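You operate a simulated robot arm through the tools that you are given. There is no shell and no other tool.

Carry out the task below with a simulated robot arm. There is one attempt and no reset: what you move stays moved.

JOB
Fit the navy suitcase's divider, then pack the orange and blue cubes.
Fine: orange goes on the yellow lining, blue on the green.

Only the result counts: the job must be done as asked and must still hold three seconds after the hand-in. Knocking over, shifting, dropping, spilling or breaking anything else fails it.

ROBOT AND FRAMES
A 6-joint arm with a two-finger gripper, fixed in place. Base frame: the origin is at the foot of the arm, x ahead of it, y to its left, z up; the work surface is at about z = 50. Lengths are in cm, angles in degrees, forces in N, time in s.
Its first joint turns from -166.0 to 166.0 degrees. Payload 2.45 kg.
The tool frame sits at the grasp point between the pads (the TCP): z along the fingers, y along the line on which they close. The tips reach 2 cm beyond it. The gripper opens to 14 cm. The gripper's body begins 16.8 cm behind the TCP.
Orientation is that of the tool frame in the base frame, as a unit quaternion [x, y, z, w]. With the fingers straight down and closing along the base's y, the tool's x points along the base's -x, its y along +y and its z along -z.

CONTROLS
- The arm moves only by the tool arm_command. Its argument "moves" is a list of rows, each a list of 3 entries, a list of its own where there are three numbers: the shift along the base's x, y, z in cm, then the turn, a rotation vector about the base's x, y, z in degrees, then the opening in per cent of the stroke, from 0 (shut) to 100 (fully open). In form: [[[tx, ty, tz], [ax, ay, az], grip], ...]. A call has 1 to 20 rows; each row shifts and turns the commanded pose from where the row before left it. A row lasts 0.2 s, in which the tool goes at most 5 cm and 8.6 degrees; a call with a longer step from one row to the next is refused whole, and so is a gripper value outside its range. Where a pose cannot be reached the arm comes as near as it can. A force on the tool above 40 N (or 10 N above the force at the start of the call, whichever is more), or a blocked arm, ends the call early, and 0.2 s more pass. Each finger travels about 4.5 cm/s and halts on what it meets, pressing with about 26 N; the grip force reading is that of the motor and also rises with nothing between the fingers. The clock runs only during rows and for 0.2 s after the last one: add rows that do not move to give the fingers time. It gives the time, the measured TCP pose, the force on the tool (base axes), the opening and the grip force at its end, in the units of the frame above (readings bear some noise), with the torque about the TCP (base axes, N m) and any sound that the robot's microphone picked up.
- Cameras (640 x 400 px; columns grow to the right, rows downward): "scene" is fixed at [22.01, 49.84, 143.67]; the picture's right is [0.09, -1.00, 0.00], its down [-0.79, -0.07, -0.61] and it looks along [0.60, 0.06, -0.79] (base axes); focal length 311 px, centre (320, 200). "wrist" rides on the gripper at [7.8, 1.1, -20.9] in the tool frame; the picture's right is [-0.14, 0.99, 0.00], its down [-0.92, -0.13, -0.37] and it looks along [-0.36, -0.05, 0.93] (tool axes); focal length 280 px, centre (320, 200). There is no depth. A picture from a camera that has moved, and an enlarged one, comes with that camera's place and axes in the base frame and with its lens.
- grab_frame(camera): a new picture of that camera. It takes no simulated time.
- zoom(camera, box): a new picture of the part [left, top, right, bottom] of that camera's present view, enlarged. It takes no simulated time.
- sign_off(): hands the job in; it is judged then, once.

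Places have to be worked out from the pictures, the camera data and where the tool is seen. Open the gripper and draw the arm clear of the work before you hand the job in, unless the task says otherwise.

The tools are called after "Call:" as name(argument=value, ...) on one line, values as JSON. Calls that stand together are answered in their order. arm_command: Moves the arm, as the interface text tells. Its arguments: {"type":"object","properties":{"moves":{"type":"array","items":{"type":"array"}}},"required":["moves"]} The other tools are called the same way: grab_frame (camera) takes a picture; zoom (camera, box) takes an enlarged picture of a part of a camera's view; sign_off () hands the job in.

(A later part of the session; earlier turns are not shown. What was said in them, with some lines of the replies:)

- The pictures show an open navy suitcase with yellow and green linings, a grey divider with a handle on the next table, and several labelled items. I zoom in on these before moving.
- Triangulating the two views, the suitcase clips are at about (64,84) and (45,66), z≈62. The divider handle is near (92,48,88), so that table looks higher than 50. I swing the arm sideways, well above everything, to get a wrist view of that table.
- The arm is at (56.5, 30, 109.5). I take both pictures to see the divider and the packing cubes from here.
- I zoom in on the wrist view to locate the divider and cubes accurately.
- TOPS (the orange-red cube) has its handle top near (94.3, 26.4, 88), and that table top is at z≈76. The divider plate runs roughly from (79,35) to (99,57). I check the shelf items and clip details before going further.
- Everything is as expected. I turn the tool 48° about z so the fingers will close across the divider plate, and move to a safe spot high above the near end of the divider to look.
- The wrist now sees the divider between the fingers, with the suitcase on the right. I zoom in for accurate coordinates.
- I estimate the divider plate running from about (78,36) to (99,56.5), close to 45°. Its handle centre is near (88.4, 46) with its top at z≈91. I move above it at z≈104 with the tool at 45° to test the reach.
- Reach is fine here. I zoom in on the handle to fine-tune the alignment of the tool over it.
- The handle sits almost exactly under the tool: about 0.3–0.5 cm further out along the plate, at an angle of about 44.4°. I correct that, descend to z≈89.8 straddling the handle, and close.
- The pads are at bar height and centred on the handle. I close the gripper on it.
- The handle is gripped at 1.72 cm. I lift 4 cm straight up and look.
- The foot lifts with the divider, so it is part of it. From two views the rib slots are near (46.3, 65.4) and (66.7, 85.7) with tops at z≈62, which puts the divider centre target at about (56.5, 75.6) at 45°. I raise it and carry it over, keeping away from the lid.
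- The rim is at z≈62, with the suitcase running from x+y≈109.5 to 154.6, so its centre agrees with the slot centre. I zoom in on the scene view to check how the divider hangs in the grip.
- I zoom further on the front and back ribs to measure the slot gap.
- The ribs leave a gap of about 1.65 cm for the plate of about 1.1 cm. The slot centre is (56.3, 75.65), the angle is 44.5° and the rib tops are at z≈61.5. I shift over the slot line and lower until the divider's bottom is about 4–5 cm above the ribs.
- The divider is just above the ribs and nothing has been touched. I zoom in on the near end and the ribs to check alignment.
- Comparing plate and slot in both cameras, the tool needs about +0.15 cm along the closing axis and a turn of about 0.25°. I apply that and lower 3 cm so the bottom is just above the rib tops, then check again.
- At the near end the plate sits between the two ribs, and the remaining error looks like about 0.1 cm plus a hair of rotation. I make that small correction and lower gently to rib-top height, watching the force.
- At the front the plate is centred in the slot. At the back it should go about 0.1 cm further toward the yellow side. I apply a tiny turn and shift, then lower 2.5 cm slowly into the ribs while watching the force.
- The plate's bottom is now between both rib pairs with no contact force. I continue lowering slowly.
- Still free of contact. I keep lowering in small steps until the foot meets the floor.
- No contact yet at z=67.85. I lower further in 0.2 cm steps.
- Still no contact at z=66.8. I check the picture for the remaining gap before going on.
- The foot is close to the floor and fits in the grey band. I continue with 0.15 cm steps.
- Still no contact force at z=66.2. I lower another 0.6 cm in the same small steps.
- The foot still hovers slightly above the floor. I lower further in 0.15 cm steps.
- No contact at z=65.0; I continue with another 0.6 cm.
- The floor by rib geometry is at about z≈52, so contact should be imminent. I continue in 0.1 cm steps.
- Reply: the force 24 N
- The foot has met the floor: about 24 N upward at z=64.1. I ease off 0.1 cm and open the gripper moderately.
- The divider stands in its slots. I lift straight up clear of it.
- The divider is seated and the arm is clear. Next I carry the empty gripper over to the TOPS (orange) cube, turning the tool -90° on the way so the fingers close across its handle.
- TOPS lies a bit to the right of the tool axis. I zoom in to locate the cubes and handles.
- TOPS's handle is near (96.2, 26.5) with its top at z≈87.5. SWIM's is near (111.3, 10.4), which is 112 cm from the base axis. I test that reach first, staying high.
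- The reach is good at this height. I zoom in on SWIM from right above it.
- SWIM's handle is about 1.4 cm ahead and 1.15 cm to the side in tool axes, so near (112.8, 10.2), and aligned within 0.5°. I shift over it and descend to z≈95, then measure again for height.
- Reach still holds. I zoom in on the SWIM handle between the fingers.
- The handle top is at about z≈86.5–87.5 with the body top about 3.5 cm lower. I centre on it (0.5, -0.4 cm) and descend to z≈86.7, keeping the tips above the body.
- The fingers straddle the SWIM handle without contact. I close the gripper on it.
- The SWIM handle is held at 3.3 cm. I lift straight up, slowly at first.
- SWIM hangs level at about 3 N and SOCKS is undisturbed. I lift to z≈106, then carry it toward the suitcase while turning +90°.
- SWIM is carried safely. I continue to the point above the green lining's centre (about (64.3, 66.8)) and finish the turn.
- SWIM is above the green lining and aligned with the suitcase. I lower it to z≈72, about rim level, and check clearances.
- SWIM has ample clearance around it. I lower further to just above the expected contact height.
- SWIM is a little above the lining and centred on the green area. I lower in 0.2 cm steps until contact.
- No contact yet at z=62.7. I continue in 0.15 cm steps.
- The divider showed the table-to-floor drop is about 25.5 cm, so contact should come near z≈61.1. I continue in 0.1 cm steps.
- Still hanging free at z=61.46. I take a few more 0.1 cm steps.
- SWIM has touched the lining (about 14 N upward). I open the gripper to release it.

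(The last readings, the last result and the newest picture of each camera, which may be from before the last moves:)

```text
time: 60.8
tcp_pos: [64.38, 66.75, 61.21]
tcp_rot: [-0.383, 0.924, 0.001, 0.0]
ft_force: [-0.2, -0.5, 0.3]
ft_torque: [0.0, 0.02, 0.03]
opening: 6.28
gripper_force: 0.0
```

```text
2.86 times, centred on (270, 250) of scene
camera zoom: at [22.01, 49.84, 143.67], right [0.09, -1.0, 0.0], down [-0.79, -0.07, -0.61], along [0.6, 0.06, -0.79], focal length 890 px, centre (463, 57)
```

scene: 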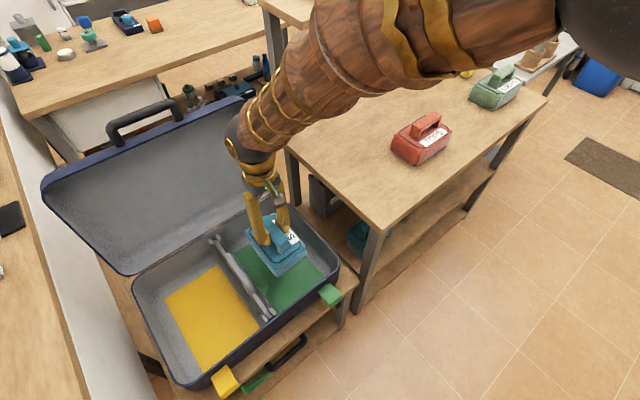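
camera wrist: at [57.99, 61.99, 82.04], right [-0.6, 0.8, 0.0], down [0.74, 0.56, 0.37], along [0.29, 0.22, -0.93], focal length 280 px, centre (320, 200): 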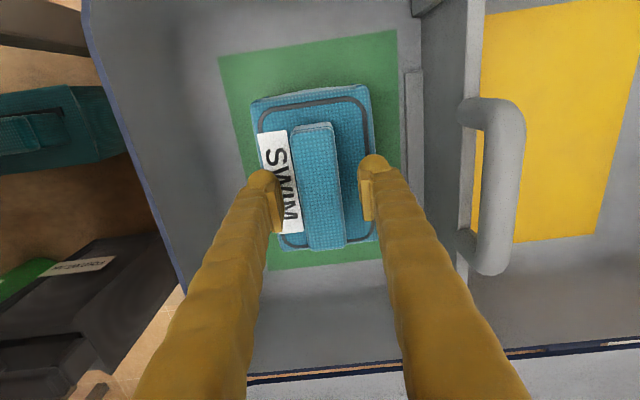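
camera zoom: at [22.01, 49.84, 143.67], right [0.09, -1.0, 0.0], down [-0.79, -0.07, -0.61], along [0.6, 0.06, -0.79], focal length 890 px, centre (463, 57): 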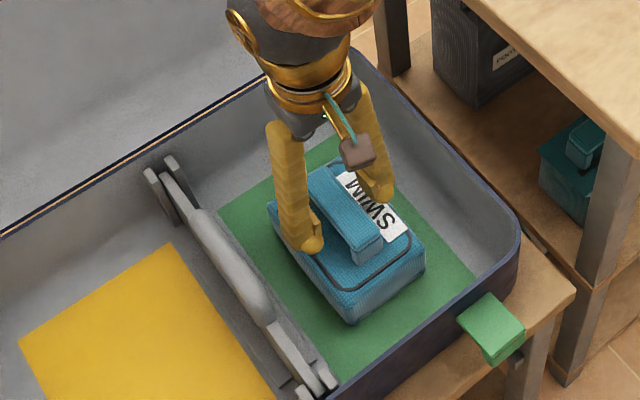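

SWIM rests on the green lining. I lift the open gripper straight up clear of it.

Call:
arm_command(moves=[[[0, 0, 1], [0, 0, 0], 45], [[0, 0, 2], [0, 0, 0], 45], [[0, 0, 4], [0, 0, 0], 45], [[0, 0, 4], [0, 0, 0], 45], [[0, 0, 4], [0, 0, 0], 45], [[0, 0, 4], [0, 0, 0], 45], [[0, 0, 4], [0, 0, 0], 45], [[0, 0, 4], [0, 0, 0], 45], [[0, 0, 4], [0, 0, 0], 45], [[0, 0, 4], [0, 0, 0], 45], [[0, 0, 4], [0, 0, 0], 45], [[0, 0, 4], [0, 0, 0], 45], [[0, 0, 0], [0, 0, 0], 45]])

Call:
grab_frame(camera="wrist")

Call:
grab_frame(camera="scene")

```text
time: 63.6
tcp_pos: [64.42, 66.8, 104.09]
tcp_rot: [-0.384, 0.923, 0.001, -0.001]
ft_force: [0.4, -0.3, -0.4]
ft_torque: [0.03, -0.01, 0.01]
opening: 6.29
gripper_force: 0.1
```

```text
taken
camera wrist: at [58.07, 61.98, 124.9], right [-0.6, 0.8, 0.0], down [0.74, 0.56, 0.37], along [0.29, 0.22, -0.93], focal length 280 px, centre (320, 200)
```

wrist: 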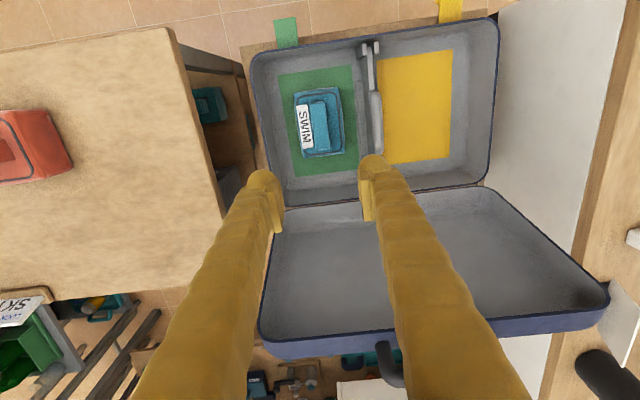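

```text
taken
```

scene: 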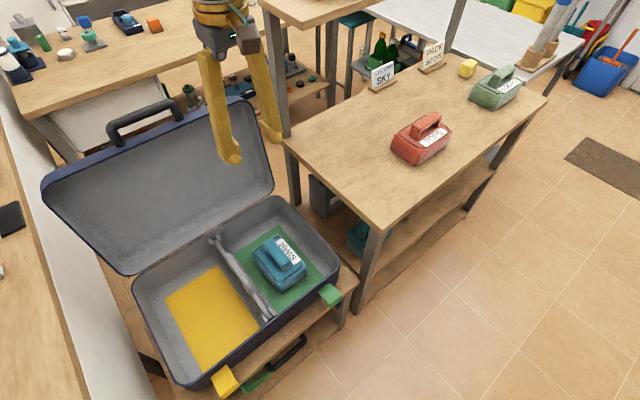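

SWIM sits centred on the green lining. I go back to TOPS at about (96.2, 26.5), turning the tool -90° again.

Call:
arm_command(moves=[[[2.65, -3.36, 0], [0, 0, -7.5], 50], [[2.65, -3.36, 0], [0, 0, -7.5], 50], [[2.65, -3.36, 0], [0, 0, -7.5], 50], [[2.65, -3.36, 0], [0, 0, -7.5], 50], [[2.65, -3.36, 0], [0, 0, -7.5], 50], [[2.65, -3.36, 0], [0, 0, -7.5], 50], [[2.65, -3.36, 0], [0, 0, -7.5], 50], [[2.65, -3.36, 0], [0, 0, -7.5], 50], [[2.65, -3.36, 0], [0, 0, -7.5], 50], [[2.65, -3.36, 0], [0, 0, -7.5], 50], [[2.65, -3.36, 0], [0, 0, -7.5], 50], [[2.65, -3.36, 0], [0, 0, -7.4], 50], [[0, 0, -2], [0, 0, 0], 50], [[0, 0, 0], [0, 0, 0], 50]])

Call:
grab_frame(camera="wrist")

Call:
zoom(camera="wrist", box=[260, 80, 400, 220])

Call:
zoom(camera="scene", box=[380, 60, 530, 180])

```text
time: 66.6
tcp_pos: [96.22, 26.53, 102.06]
tcp_rot: [0.381, 0.924, 0.001, 0.0]
ft_force: [-0.4, 0.3, -0.3]
ft_torque: [0.01, 0.0, -0.01]
opening: 7.01
gripper_force: 0.0
```

```text
taken
camera wrist: at [91.42, 32.67, 122.91], right [0.8, 0.61, 0.0], down [0.56, -0.74, 0.37], along [0.22, -0.29, -0.93], focal length 280 px, centre (320, 200)
```

wrist: 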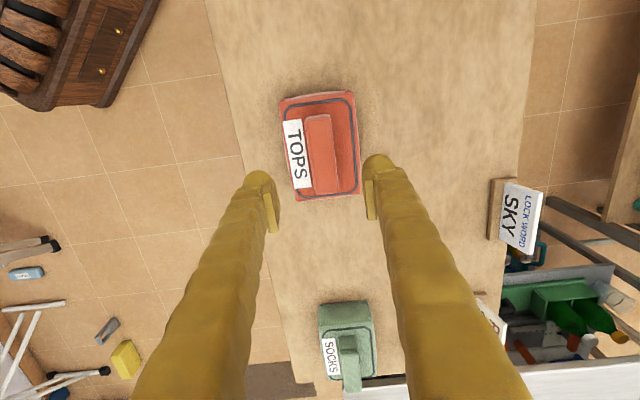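

```text
2.86 times, centred on (330, 150) of wrist
camera zoom: at [91.42, 32.67, 122.91], right [0.8, 0.61, 0.0], down [0.56, -0.74, 0.37], along [0.22, -0.29, -0.93], focal length 801 px, centre (291, 343)
```

zoom: 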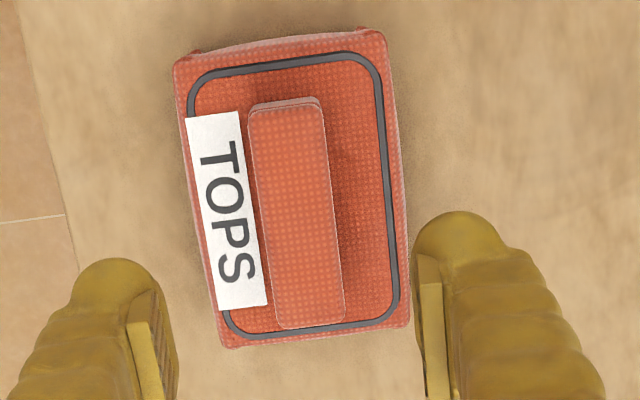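

```text
3.33 times, centred on (455, 120) of scene
camera zoom: at [22.01, 49.84, 143.67], right [0.09, -1.0, 0.0], down [-0.79, -0.07, -0.61], along [0.6, 0.06, -0.79], focal length 1038 px, centre (-130, 467)
```

zoom: 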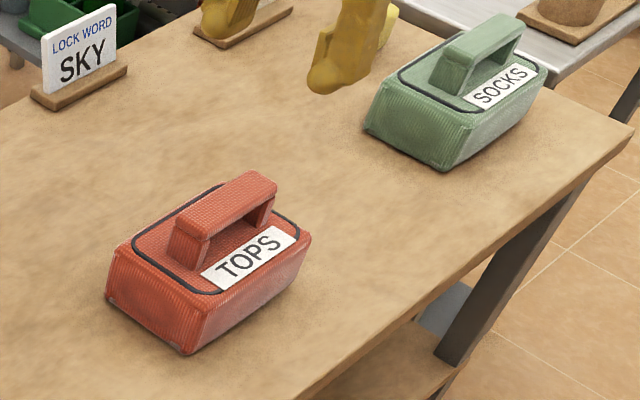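

The TOPS handle is offset by about (0.5, -0.1) cm and turned about -1.3°, at the same height as SWIM's was. I correct and descend to z≈90 first.

Call:
arm_command(moves=[[[0.5, -0.1, -2], [0, 0, -1.2], 50], [[0, 0, -3], [0, 0, 0], 50], [[0, 0, -3], [0, 0, 0], 50], [[0, 0, -3], [0, 0, 0], 50], [[0, 0, -1], [0, 0, 0], 50], [[0, 0, 0], [0, 0, 0], 50]])

Call:
zoom(camera="wrist", box=[250, 80, 390, 260])

Call:
zoom(camera="scene", box=[370, 80, 490, 180])

```text
time: 68.0
tcp_pos: [96.86, 26.29, 90.28]
tcp_rot: [0.391, 0.92, 0.001, 0.0]
ft_force: [0.3, 0.6, -0.6]
ft_torque: [-0.01, -0.01, 0.0]
opening: 7.01
gripper_force: 0.0
```

```text
2.22 times, centred on (320, 170) of wrist
camera zoom: at [92.0, 32.6, 111.13], right [0.81, 0.59, 0.0], down [0.55, -0.75, 0.37], along [0.22, -0.3, -0.93], focal length 623 px, centre (320, 267)
```

zoom: 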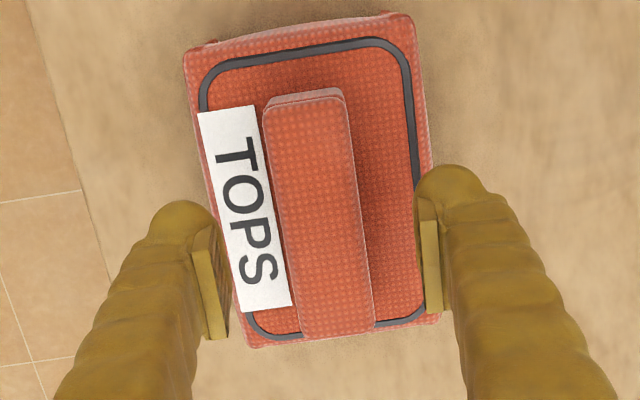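

```text
4.00 times, centred on (430, 130) of scene
camera zoom: at [22.01, 49.84, 143.67], right [0.09, -1.0, 0.0], down [-0.79, -0.07, -0.61], along [0.6, 0.06, -0.79], focal length 1246 px, centre (-120, 480)
```

zoom: 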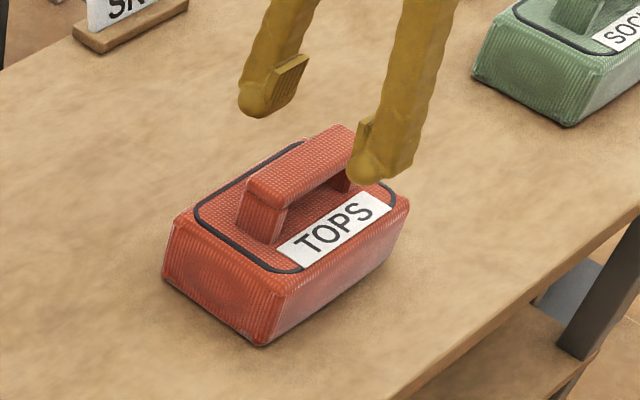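

The tool is centred and aligned on the TOPS handle. I descend to z≈86.6 and close.

Call:
arm_command(moves=[[[0, 0, -1.5], [0, 0, 0], 50], [[0, 0, -1.2], [0, 0, 0], 50], [[0, 0, -1], [0, 0, 0], 50], [[0, 0, 0], [0, 0, 0], 50], [[0, 0, 0], [0, 0, 0], 20], [[0, 0, 0], [0, 0, 0], 0], [[0, 0, 0], [0, 0, 0], 0], [[0, 0, 0], [0, 0, 0], 0], [[0, 0, 0], [0, 0, 0], 0], [[0, 0, 0], [0, 0, 0], 0]])

Call:
zoom(camera="scene", box=[370, 80, 490, 180])

Call:
grab_frame(camera="wrist")

```text
time: 70.2
tcp_pos: [96.48, 26.3, 86.54]
tcp_rot: [0.39, 0.921, 0.002, 0.0]
ft_force: [1.0, 0.0, -0.2]
ft_torque: [-0.04, 0.01, 0.11]
opening: 3.29
gripper_force: 25.8
```

```text
4.00 times, centred on (430, 130) of scene
camera zoom: at [22.01, 49.84, 143.67], right [0.09, -1.0, 0.0], down [-0.79, -0.07, -0.61], along [0.6, 0.06, -0.79], focal length 1246 px, centre (-120, 480)
```

zoom: 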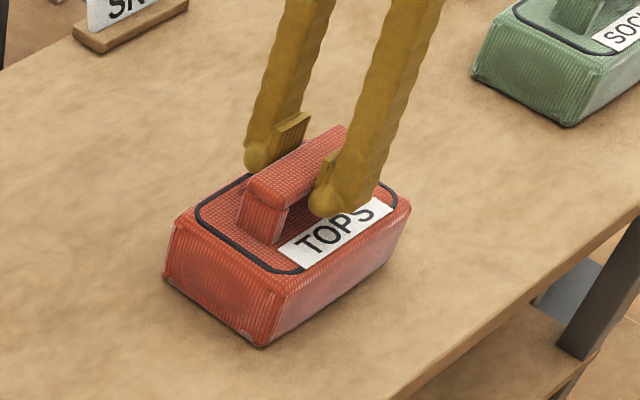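

```text
taken
camera wrist: at [91.86, 32.67, 107.39], right [0.81, 0.59, 0.0], down [0.55, -0.75, 0.37], along [0.22, -0.3, -0.93], focal length 280 px, centre (320, 200)
```

wrist: 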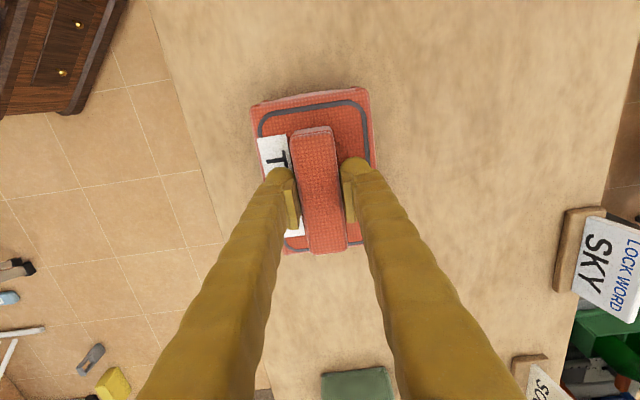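

TOPS is held at 3.29 cm. I lift it straight up to z≈106 and start carrying it toward the suitcase.

Call:
arm_command(moves=[[[0, 0, 0.5], [0, 0, 0], 0], [[0, 0, 1.5], [0, 0, 0], 0], [[0, 0, 3], [0, 0, 0], 0], [[0, 0, 4], [0, 0, 0], 0], [[0, 0, 4], [0, 0, 0], 0], [[0, 0, 4], [0, 0, 0], 0], [[0, 0, 2.5], [0, 0, 0], 0], [[-1.42, 1.68, 0], [0, 0, 2.6], 0], [[-2.84, 3.36, 0], [0, 0, 5.36], 0], [[-2.84, 3.36, 0], [0, 0, 5.36], 0], [[-2.84, 3.36, 0], [0, 0, 5.36], 0], [[-2.84, 3.36, 0], [0, 0, 5.36], 0], [[-2.84, 3.36, 0], [0, 0, 5.36], 0], [[-2.84, 3.36, 0], [0, 0, 5.36], 0], [[-2.84, 3.36, 0], [0, 0, 5.36], 0], [[0, 0, 0], [0, 0, 0], 0]])

Call:
grab_frame(camera="scene")

```text
time: 73.6
tcp_pos: [75.25, 51.71, 105.88]
tcp_rot: [0.05, 0.999, 0.0, 0.0]
ft_force: [-0.2, -0.3, -2.3]
ft_torque: [0.01, 0.0, 0.0]
opening: 3.31
gripper_force: 26.2
```

```text
taken
```

scene: 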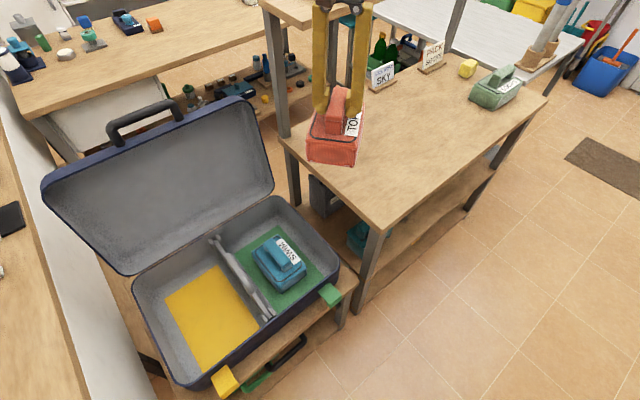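

TOPS is hanging steady. I continue to above the yellow lining's centre at about (48.2, 83.5) and finish the turn.

Call:
arm_command(moves=[[[-2.7, 3.18, 0], [0, 0, 5.09], 0], [[-2.7, 3.18, 0], [0, 0, 5.09], 0], [[-2.7, 3.18, 0], [0, 0, 5.09], 0], [[-2.7, 3.18, 0], [0, 0, 5.09], 0], [[-2.7, 3.18, 0], [0, 0, 5.09], 0], [[-2.7, 3.18, 0], [0, 0, 5.09], 0], [[-2.7, 3.18, 0], [0, 0, 5.09], 0], [[-2.7, 3.18, 0], [0, 0, 5.09], 0], [[-2.7, 3.18, 0], [0, 0, 5.09], 0], [[-2.7, 3.18, 0], [0, 0, 5.09], 0], [[0, 0, -3], [0, 0, 0], 0], [[0, 0, 0], [0, 0, 0], 0]])

Call:
grab_frame(camera="scene")

Call:
grab_frame(camera="wrist")

```text
time: 76.2
tcp_pos: [48.52, 83.44, 102.91]
tcp_rot: [-0.384, 0.923, 0.001, 0.0]
ft_force: [-0.5, 0.6, -2.3]
ft_torque: [-0.01, 0.03, 0.0]
opening: 3.3
gripper_force: 26.4
```

```text
taken
```

scene: 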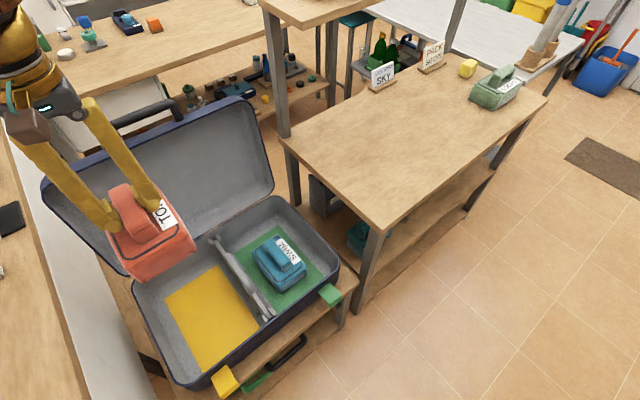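

```text
taken
camera wrist: at [42.21, 78.73, 123.84], right [-0.6, 0.8, 0.0], down [0.74, 0.56, 0.37], along [0.29, 0.22, -0.93], focal length 280 px, centre (320, 200)
```

wrist: 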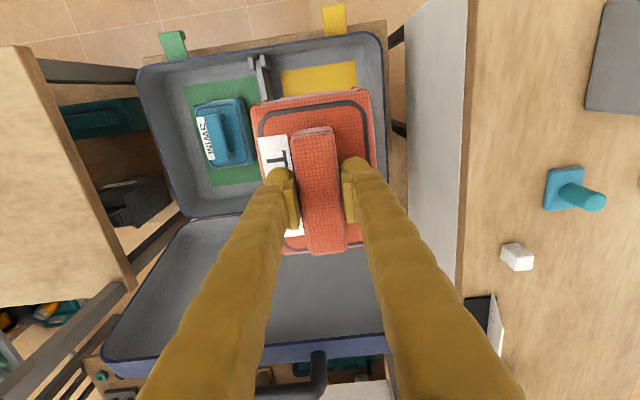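

TOPS is over the yellow lining and aligned. I lower it to about rim level.

Call:
arm_command(moves=[[[-0.25, 0.25, -4], [0, 0, 0], 0], [[0, 0, -4], [0, 0, 0], 0], [[0, 0, -4], [0, 0, 0], 0], [[0, 0, -4], [0, 0, 0], 0], [[0, 0, -4], [0, 0, 0], 0], [[0, 0, -4], [0, 0, 0], 0], [[0, 0, -4], [0, 0, 0], 0], [[0, 0, -2], [0, 0, 0], 0], [[0, 0, 0], [0, 0, 0], 0]])

Call:
grab_frame(camera="scene")

Call:
grab_frame(camera="wrist")

```text
time: 78.2
tcp_pos: [47.93, 83.65, 72.9]
tcp_rot: [-0.384, 0.923, 0.001, 0.0]
ft_force: [0.3, 0.1, -2.4]
ft_torque: [-0.02, -0.01, -0.03]
opening: 3.28
gripper_force: 26.0
```

```text
taken
```

scene: 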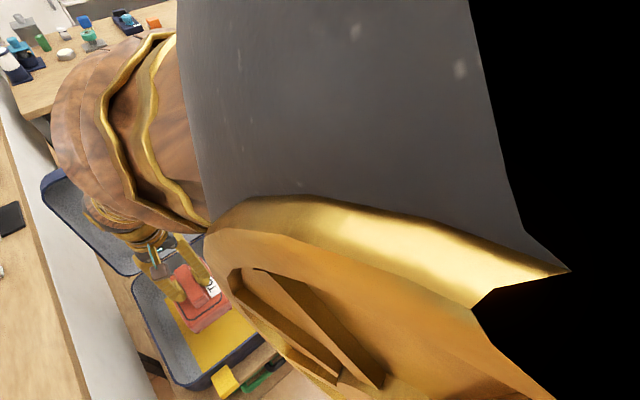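

```text
taken
camera wrist: at [41.68, 78.78, 93.82], right [-0.6, 0.8, 0.0], down [0.74, 0.56, 0.37], along [0.29, 0.22, -0.93], focal length 280 px, centre (320, 200)
```

wrist: 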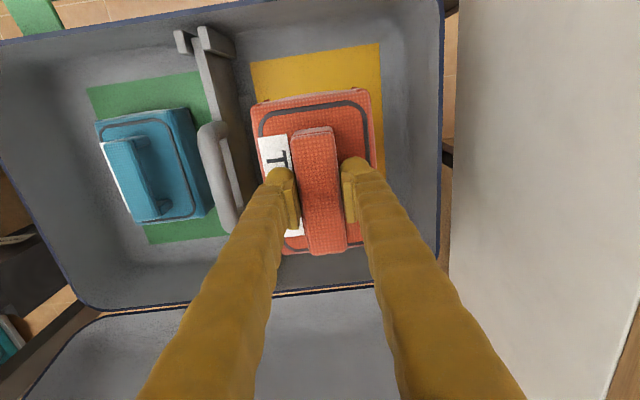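

Clearances are good. I lower to just above the contact height.

Call:
arm_command(moves=[[[0, 0, -2], [0, 0, 0], 0], [[0, 0, -2], [0, 0, 0], 0], [[0, 0, -2], [0, 0, 0], 0], [[0, 0, -2], [0, 0, 0], 0], [[0, 0, -1.5], [0, 0, 0], 0], [[0, 0, -1], [0, 0, 0], 0], [[0, 0, -0.5], [0, 0, 0], 0], [[0, 0, 0], [0, 0, 0], 0]])

Call:
grab_frame(camera="wrist")

```text
time: 80.0
tcp_pos: [48.0, 83.57, 61.93]
tcp_rot: [-0.384, 0.924, 0.0, 0.0]
ft_force: [-0.5, 0.5, -1.4]
ft_torque: [-0.03, 0.02, 0.03]
opening: 3.32
gripper_force: 25.9
```

```text
taken
camera wrist: at [41.75, 78.82, 82.84], right [-0.6, 0.8, 0.0], down [0.74, 0.56, 0.37], along [0.29, 0.22, -0.93], focal length 280 px, centre (320, 200)
```

wrist: 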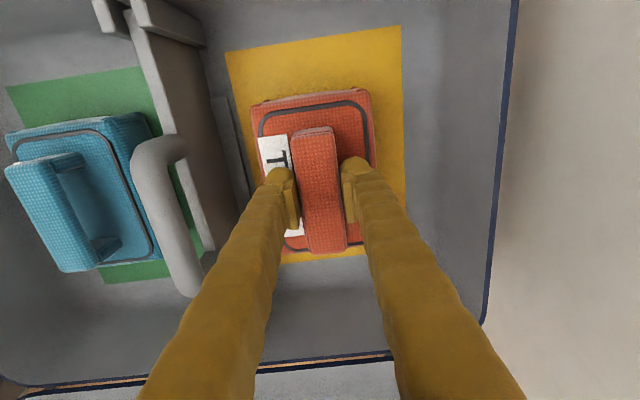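

TOPS is just above the yellow lining and centred. I lower in 0.1–0.15 cm steps until contact.

Call:
arm_command(moves=[[[0, 0, -0.15], [0, 0, 0], 0], [[0, 0, -0.15], [0, 0, 0], 0], [[0, 0, -0.1], [0, 0, 0], 0], [[0, 0, -0.1], [0, 0, 0], 0], [[0, 0, 0], [0, 0, 0], 0]])

```text
time: 81.2
tcp_pos: [47.98, 83.56, 61.33]
tcp_rot: [-0.383, 0.924, 0.001, 0.0]
ft_force: [-0.3, 0.5, -1.9]
ft_torque: [0.0, 0.0, 0.01]
opening: 3.33
gripper_force: 25.8
```

Still free at z=61.33. I continue with a few 0.1 cm steps.

Call:
arm_command(moves=[[[0, 0, -0.1], [0, 0, 0], 0], [[0, 0, -0.1], [0, 0, 0], 0], [[0, 0, -0.1], [0, 0, 0], 0], [[0, 0, 0], [0, 0, 0], 0]])

```text
time: 82.2
tcp_pos: [48.14, 83.67, 61.16]
tcp_rot: [-0.384, 0.923, 0.0, -0.001]
ft_force: [-0.4, 0.1, -2.0]
ft_torque: [-0.01, 0.02, -0.01]
opening: 3.31
gripper_force: 25.7
```

No contact yet at z=61.16. I take three more 0.1 cm steps.

Call:
arm_command(moves=[[[0, 0, -0.1], [0, 0, 0], 0], [[0, 0, -0.1], [0, 0, 0], 0], [[0, 0, 0], [0, 0, 0], 0]])

```text
time: 83.0
tcp_pos: [47.99, 83.64, 61.12]
tcp_rot: [-0.383, 0.924, 0.0, 0.0]
ft_force: [-3.1, -2.8, 8.2]
ft_torque: [-0.04, 0.04, -0.01]
opening: 3.3
gripper_force: 26.1
```

TOPS has made contact (about 8 N upward). I open the gripper to release it.

Call:
arm_command(moves=[[[0, 0, 0.05], [0, 0, 0], 0], [[0, 0, 0], [0, 0, 0], 28], [[0, 0, 0], [0, 0, 0], 36], [[0, 0, 0], [0, 0, 0], 45], [[0, 0, 0], [0, 0, 0], 45], [[0, 0, 0], [0, 0, 0], 45]])

Call:
grab_frame(camera="wrist")

```text
time: 84.4
tcp_pos: [47.96, 83.55, 61.09]
tcp_rot: [-0.384, 0.923, 0.0, 0.0]
ft_force: [0.5, 0.2, 0.6]
ft_torque: [0.02, 0.01, 0.0]
opening: 6.3
gripper_force: 0.2
```

```text
taken
camera wrist: at [41.77, 78.82, 81.89], right [-0.6, 0.8, 0.0], down [0.74, 0.56, 0.37], along [0.29, 0.22, -0.93], focal length 280 px, centre (320, 200)
```

wrist: 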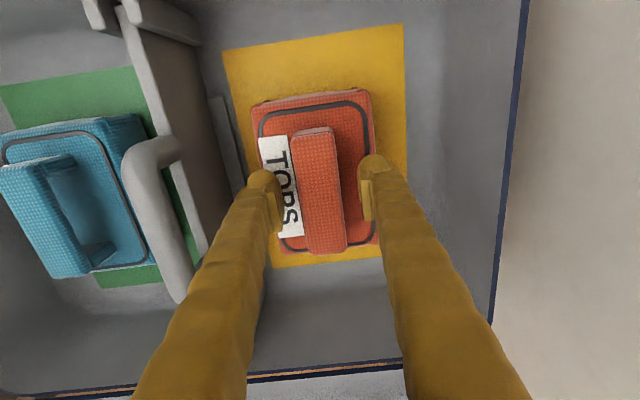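

TOPS stands free on the yellow lining. I lift the open gripper straight up.

Call:
arm_command(moves=[[[0, 0, 1], [0, 0, 0], 45], [[0, 0, 2], [0, 0, 0], 45], [[0, 0, 4], [0, 0, 0], 45], [[0, 0, 4], [0, 0, 0], 45], [[0, 0, 4], [0, 0, 0], 45], [[0, 0, 4], [0, 0, 0], 45], [[0, 0, 4], [0, 0, 0], 45], [[0, 0, 4], [0, 0, 0], 45], [[0, 0, 4], [0, 0, 0], 45], [[0, 0, 4], [0, 0, 0], 45], [[0, 0, 4], [0, 0, 0], 45], [[0, 0, 4], [0, 0, 0], 45], [[0, 0, 0], [0, 0, 0], 45]])

Call:
grab_frame(camera="wrist")

Call:
grab_frame(camera="scene")

```text
time: 87.2
tcp_pos: [47.95, 83.74, 104.12]
tcp_rot: [-0.383, 0.924, 0.0, -0.001]
ft_force: [-0.2, 0.5, -0.4]
ft_torque: [0.01, 0.01, 0.02]
opening: 6.3
gripper_force: 0.0
```

```text
taken
camera wrist: at [41.73, 78.91, 124.9], right [-0.6, 0.8, 0.0], down [0.74, 0.56, 0.37], along [0.29, 0.22, -0.93], focal length 280 px, centre (320, 200)
```

wrist: 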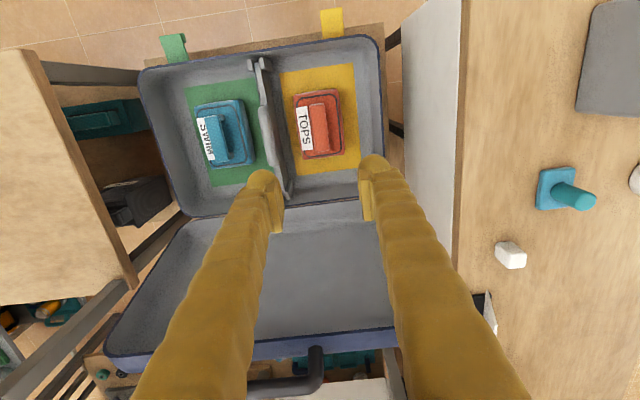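

```text
taken
```

scene: 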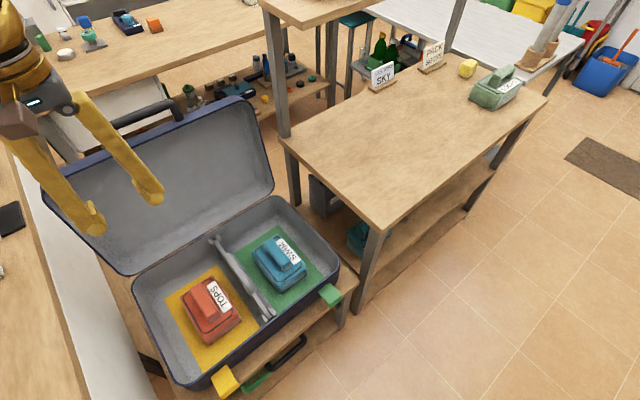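

Both cubes are in place. I draw the arm away from the suitcase, open the gripper fully, and inspect the result.

Call:
arm_command(moves=[[[0, -3, 1], [0, 0, 0], 60], [[0.5, -4, 1], [0, 0, 0], 80], [[0.5, -4, 1], [0, 0, 0], 100], [[0.5, -4.5, 0], [0, 0, 0], 100], [[0.5, -4.5, 0], [0, 0, 0], 100], [[0.5, -4.5, 0], [0, 0, 0], 100], [[0.5, -4.5, 0], [0, 0, 0], 100], [[0.5, -4.5, 0], [0, 0, 0], 100], [[0.5, -4.5, 0], [0, 0, 0], 100], [[0.5, -4.5, 0], [0, 0, 0], 100], [[0.5, -4.5, 0], [0, 0, 0], 100], [[0, 0, 0], [0, 0, 0], 100]])

Call:
grab_frame(camera="scene")

Call:
zoom(camera="scene", box=[120, 190, 360, 400])

Call:
zoom(camera="scene", box=[195, 225, 295, 335])

```text
time: 89.8
tcp_pos: [53.02, 36.52, 107.28]
tcp_rot: [-0.383, 0.924, 0.001, 0.001]
ft_force: [-0.1, 1.0, -0.1]
ft_torque: [0.02, 0.0, 0.0]
opening: 13.99
gripper_force: 0.0
```

```text
taken
```

scene: 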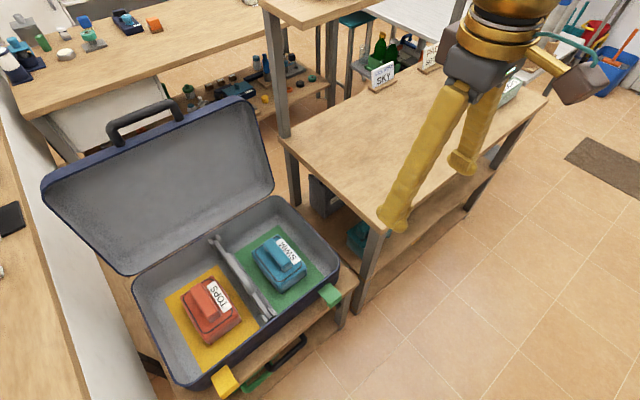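

```text
1.90 times, centred on (240, 295) of scene
camera zoom: at [22.01, 49.84, 143.67], right [0.09, -1.0, 0.0], down [-0.79, -0.07, -0.61], along [0.6, 0.06, -0.79], focal length 593 px, centre (472, 19)
```

zoom: 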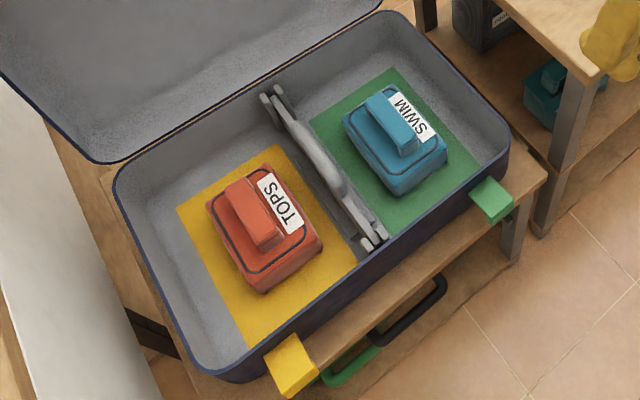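

```text
3.64 times, centred on (245, 280) of scene
camera zoom: at [22.01, 49.84, 143.67], right [0.09, -1.0, 0.0], down [-0.79, -0.07, -0.61], along [0.6, 0.06, -0.79], focal length 1132 px, centre (593, -91)
```

zoom: 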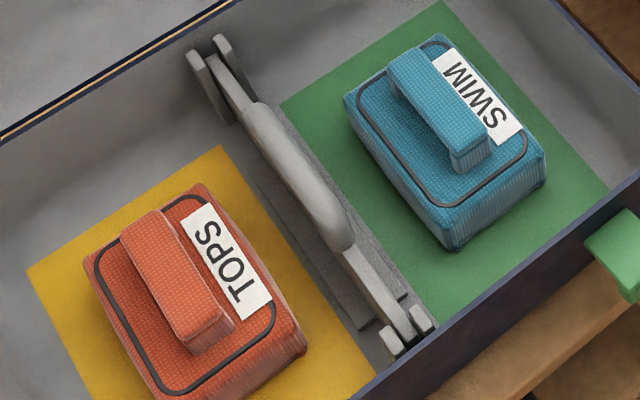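

The divider stands in both rib pairs with its foot on the floor: its drop of 25.5 cm matches the cubes' drop onto the lining. TOPS (orange) is on the yellow lining and SWIM (blue) on the green, and nothing else was moved. The arm is clear and the gripper open, so I hand in.

Call:
sign_off()

```text
The job is handed in.
```

The navy suitcase is packed as you asked, and I've handed the job in. I don't have the result of the judging.

- **Divider:** it stands between both pairs of ribs, with its foot resting on the suitcase floor between the two linings.
- **Orange cube:** I took this to be the orange-red one labelled TOPS. It sits roughly centred on the yellow lining.
- **Blue cube:** the one labelled SWIM sits roughly centred on the green lining.

The SOCKS cube stayed where it was. A sign on the table says "PACK SOCKS", but I followed your instruction instead.

The last pictures show nothing else knocked or shifted. The arm is clear of the suitcase with the gripper open.
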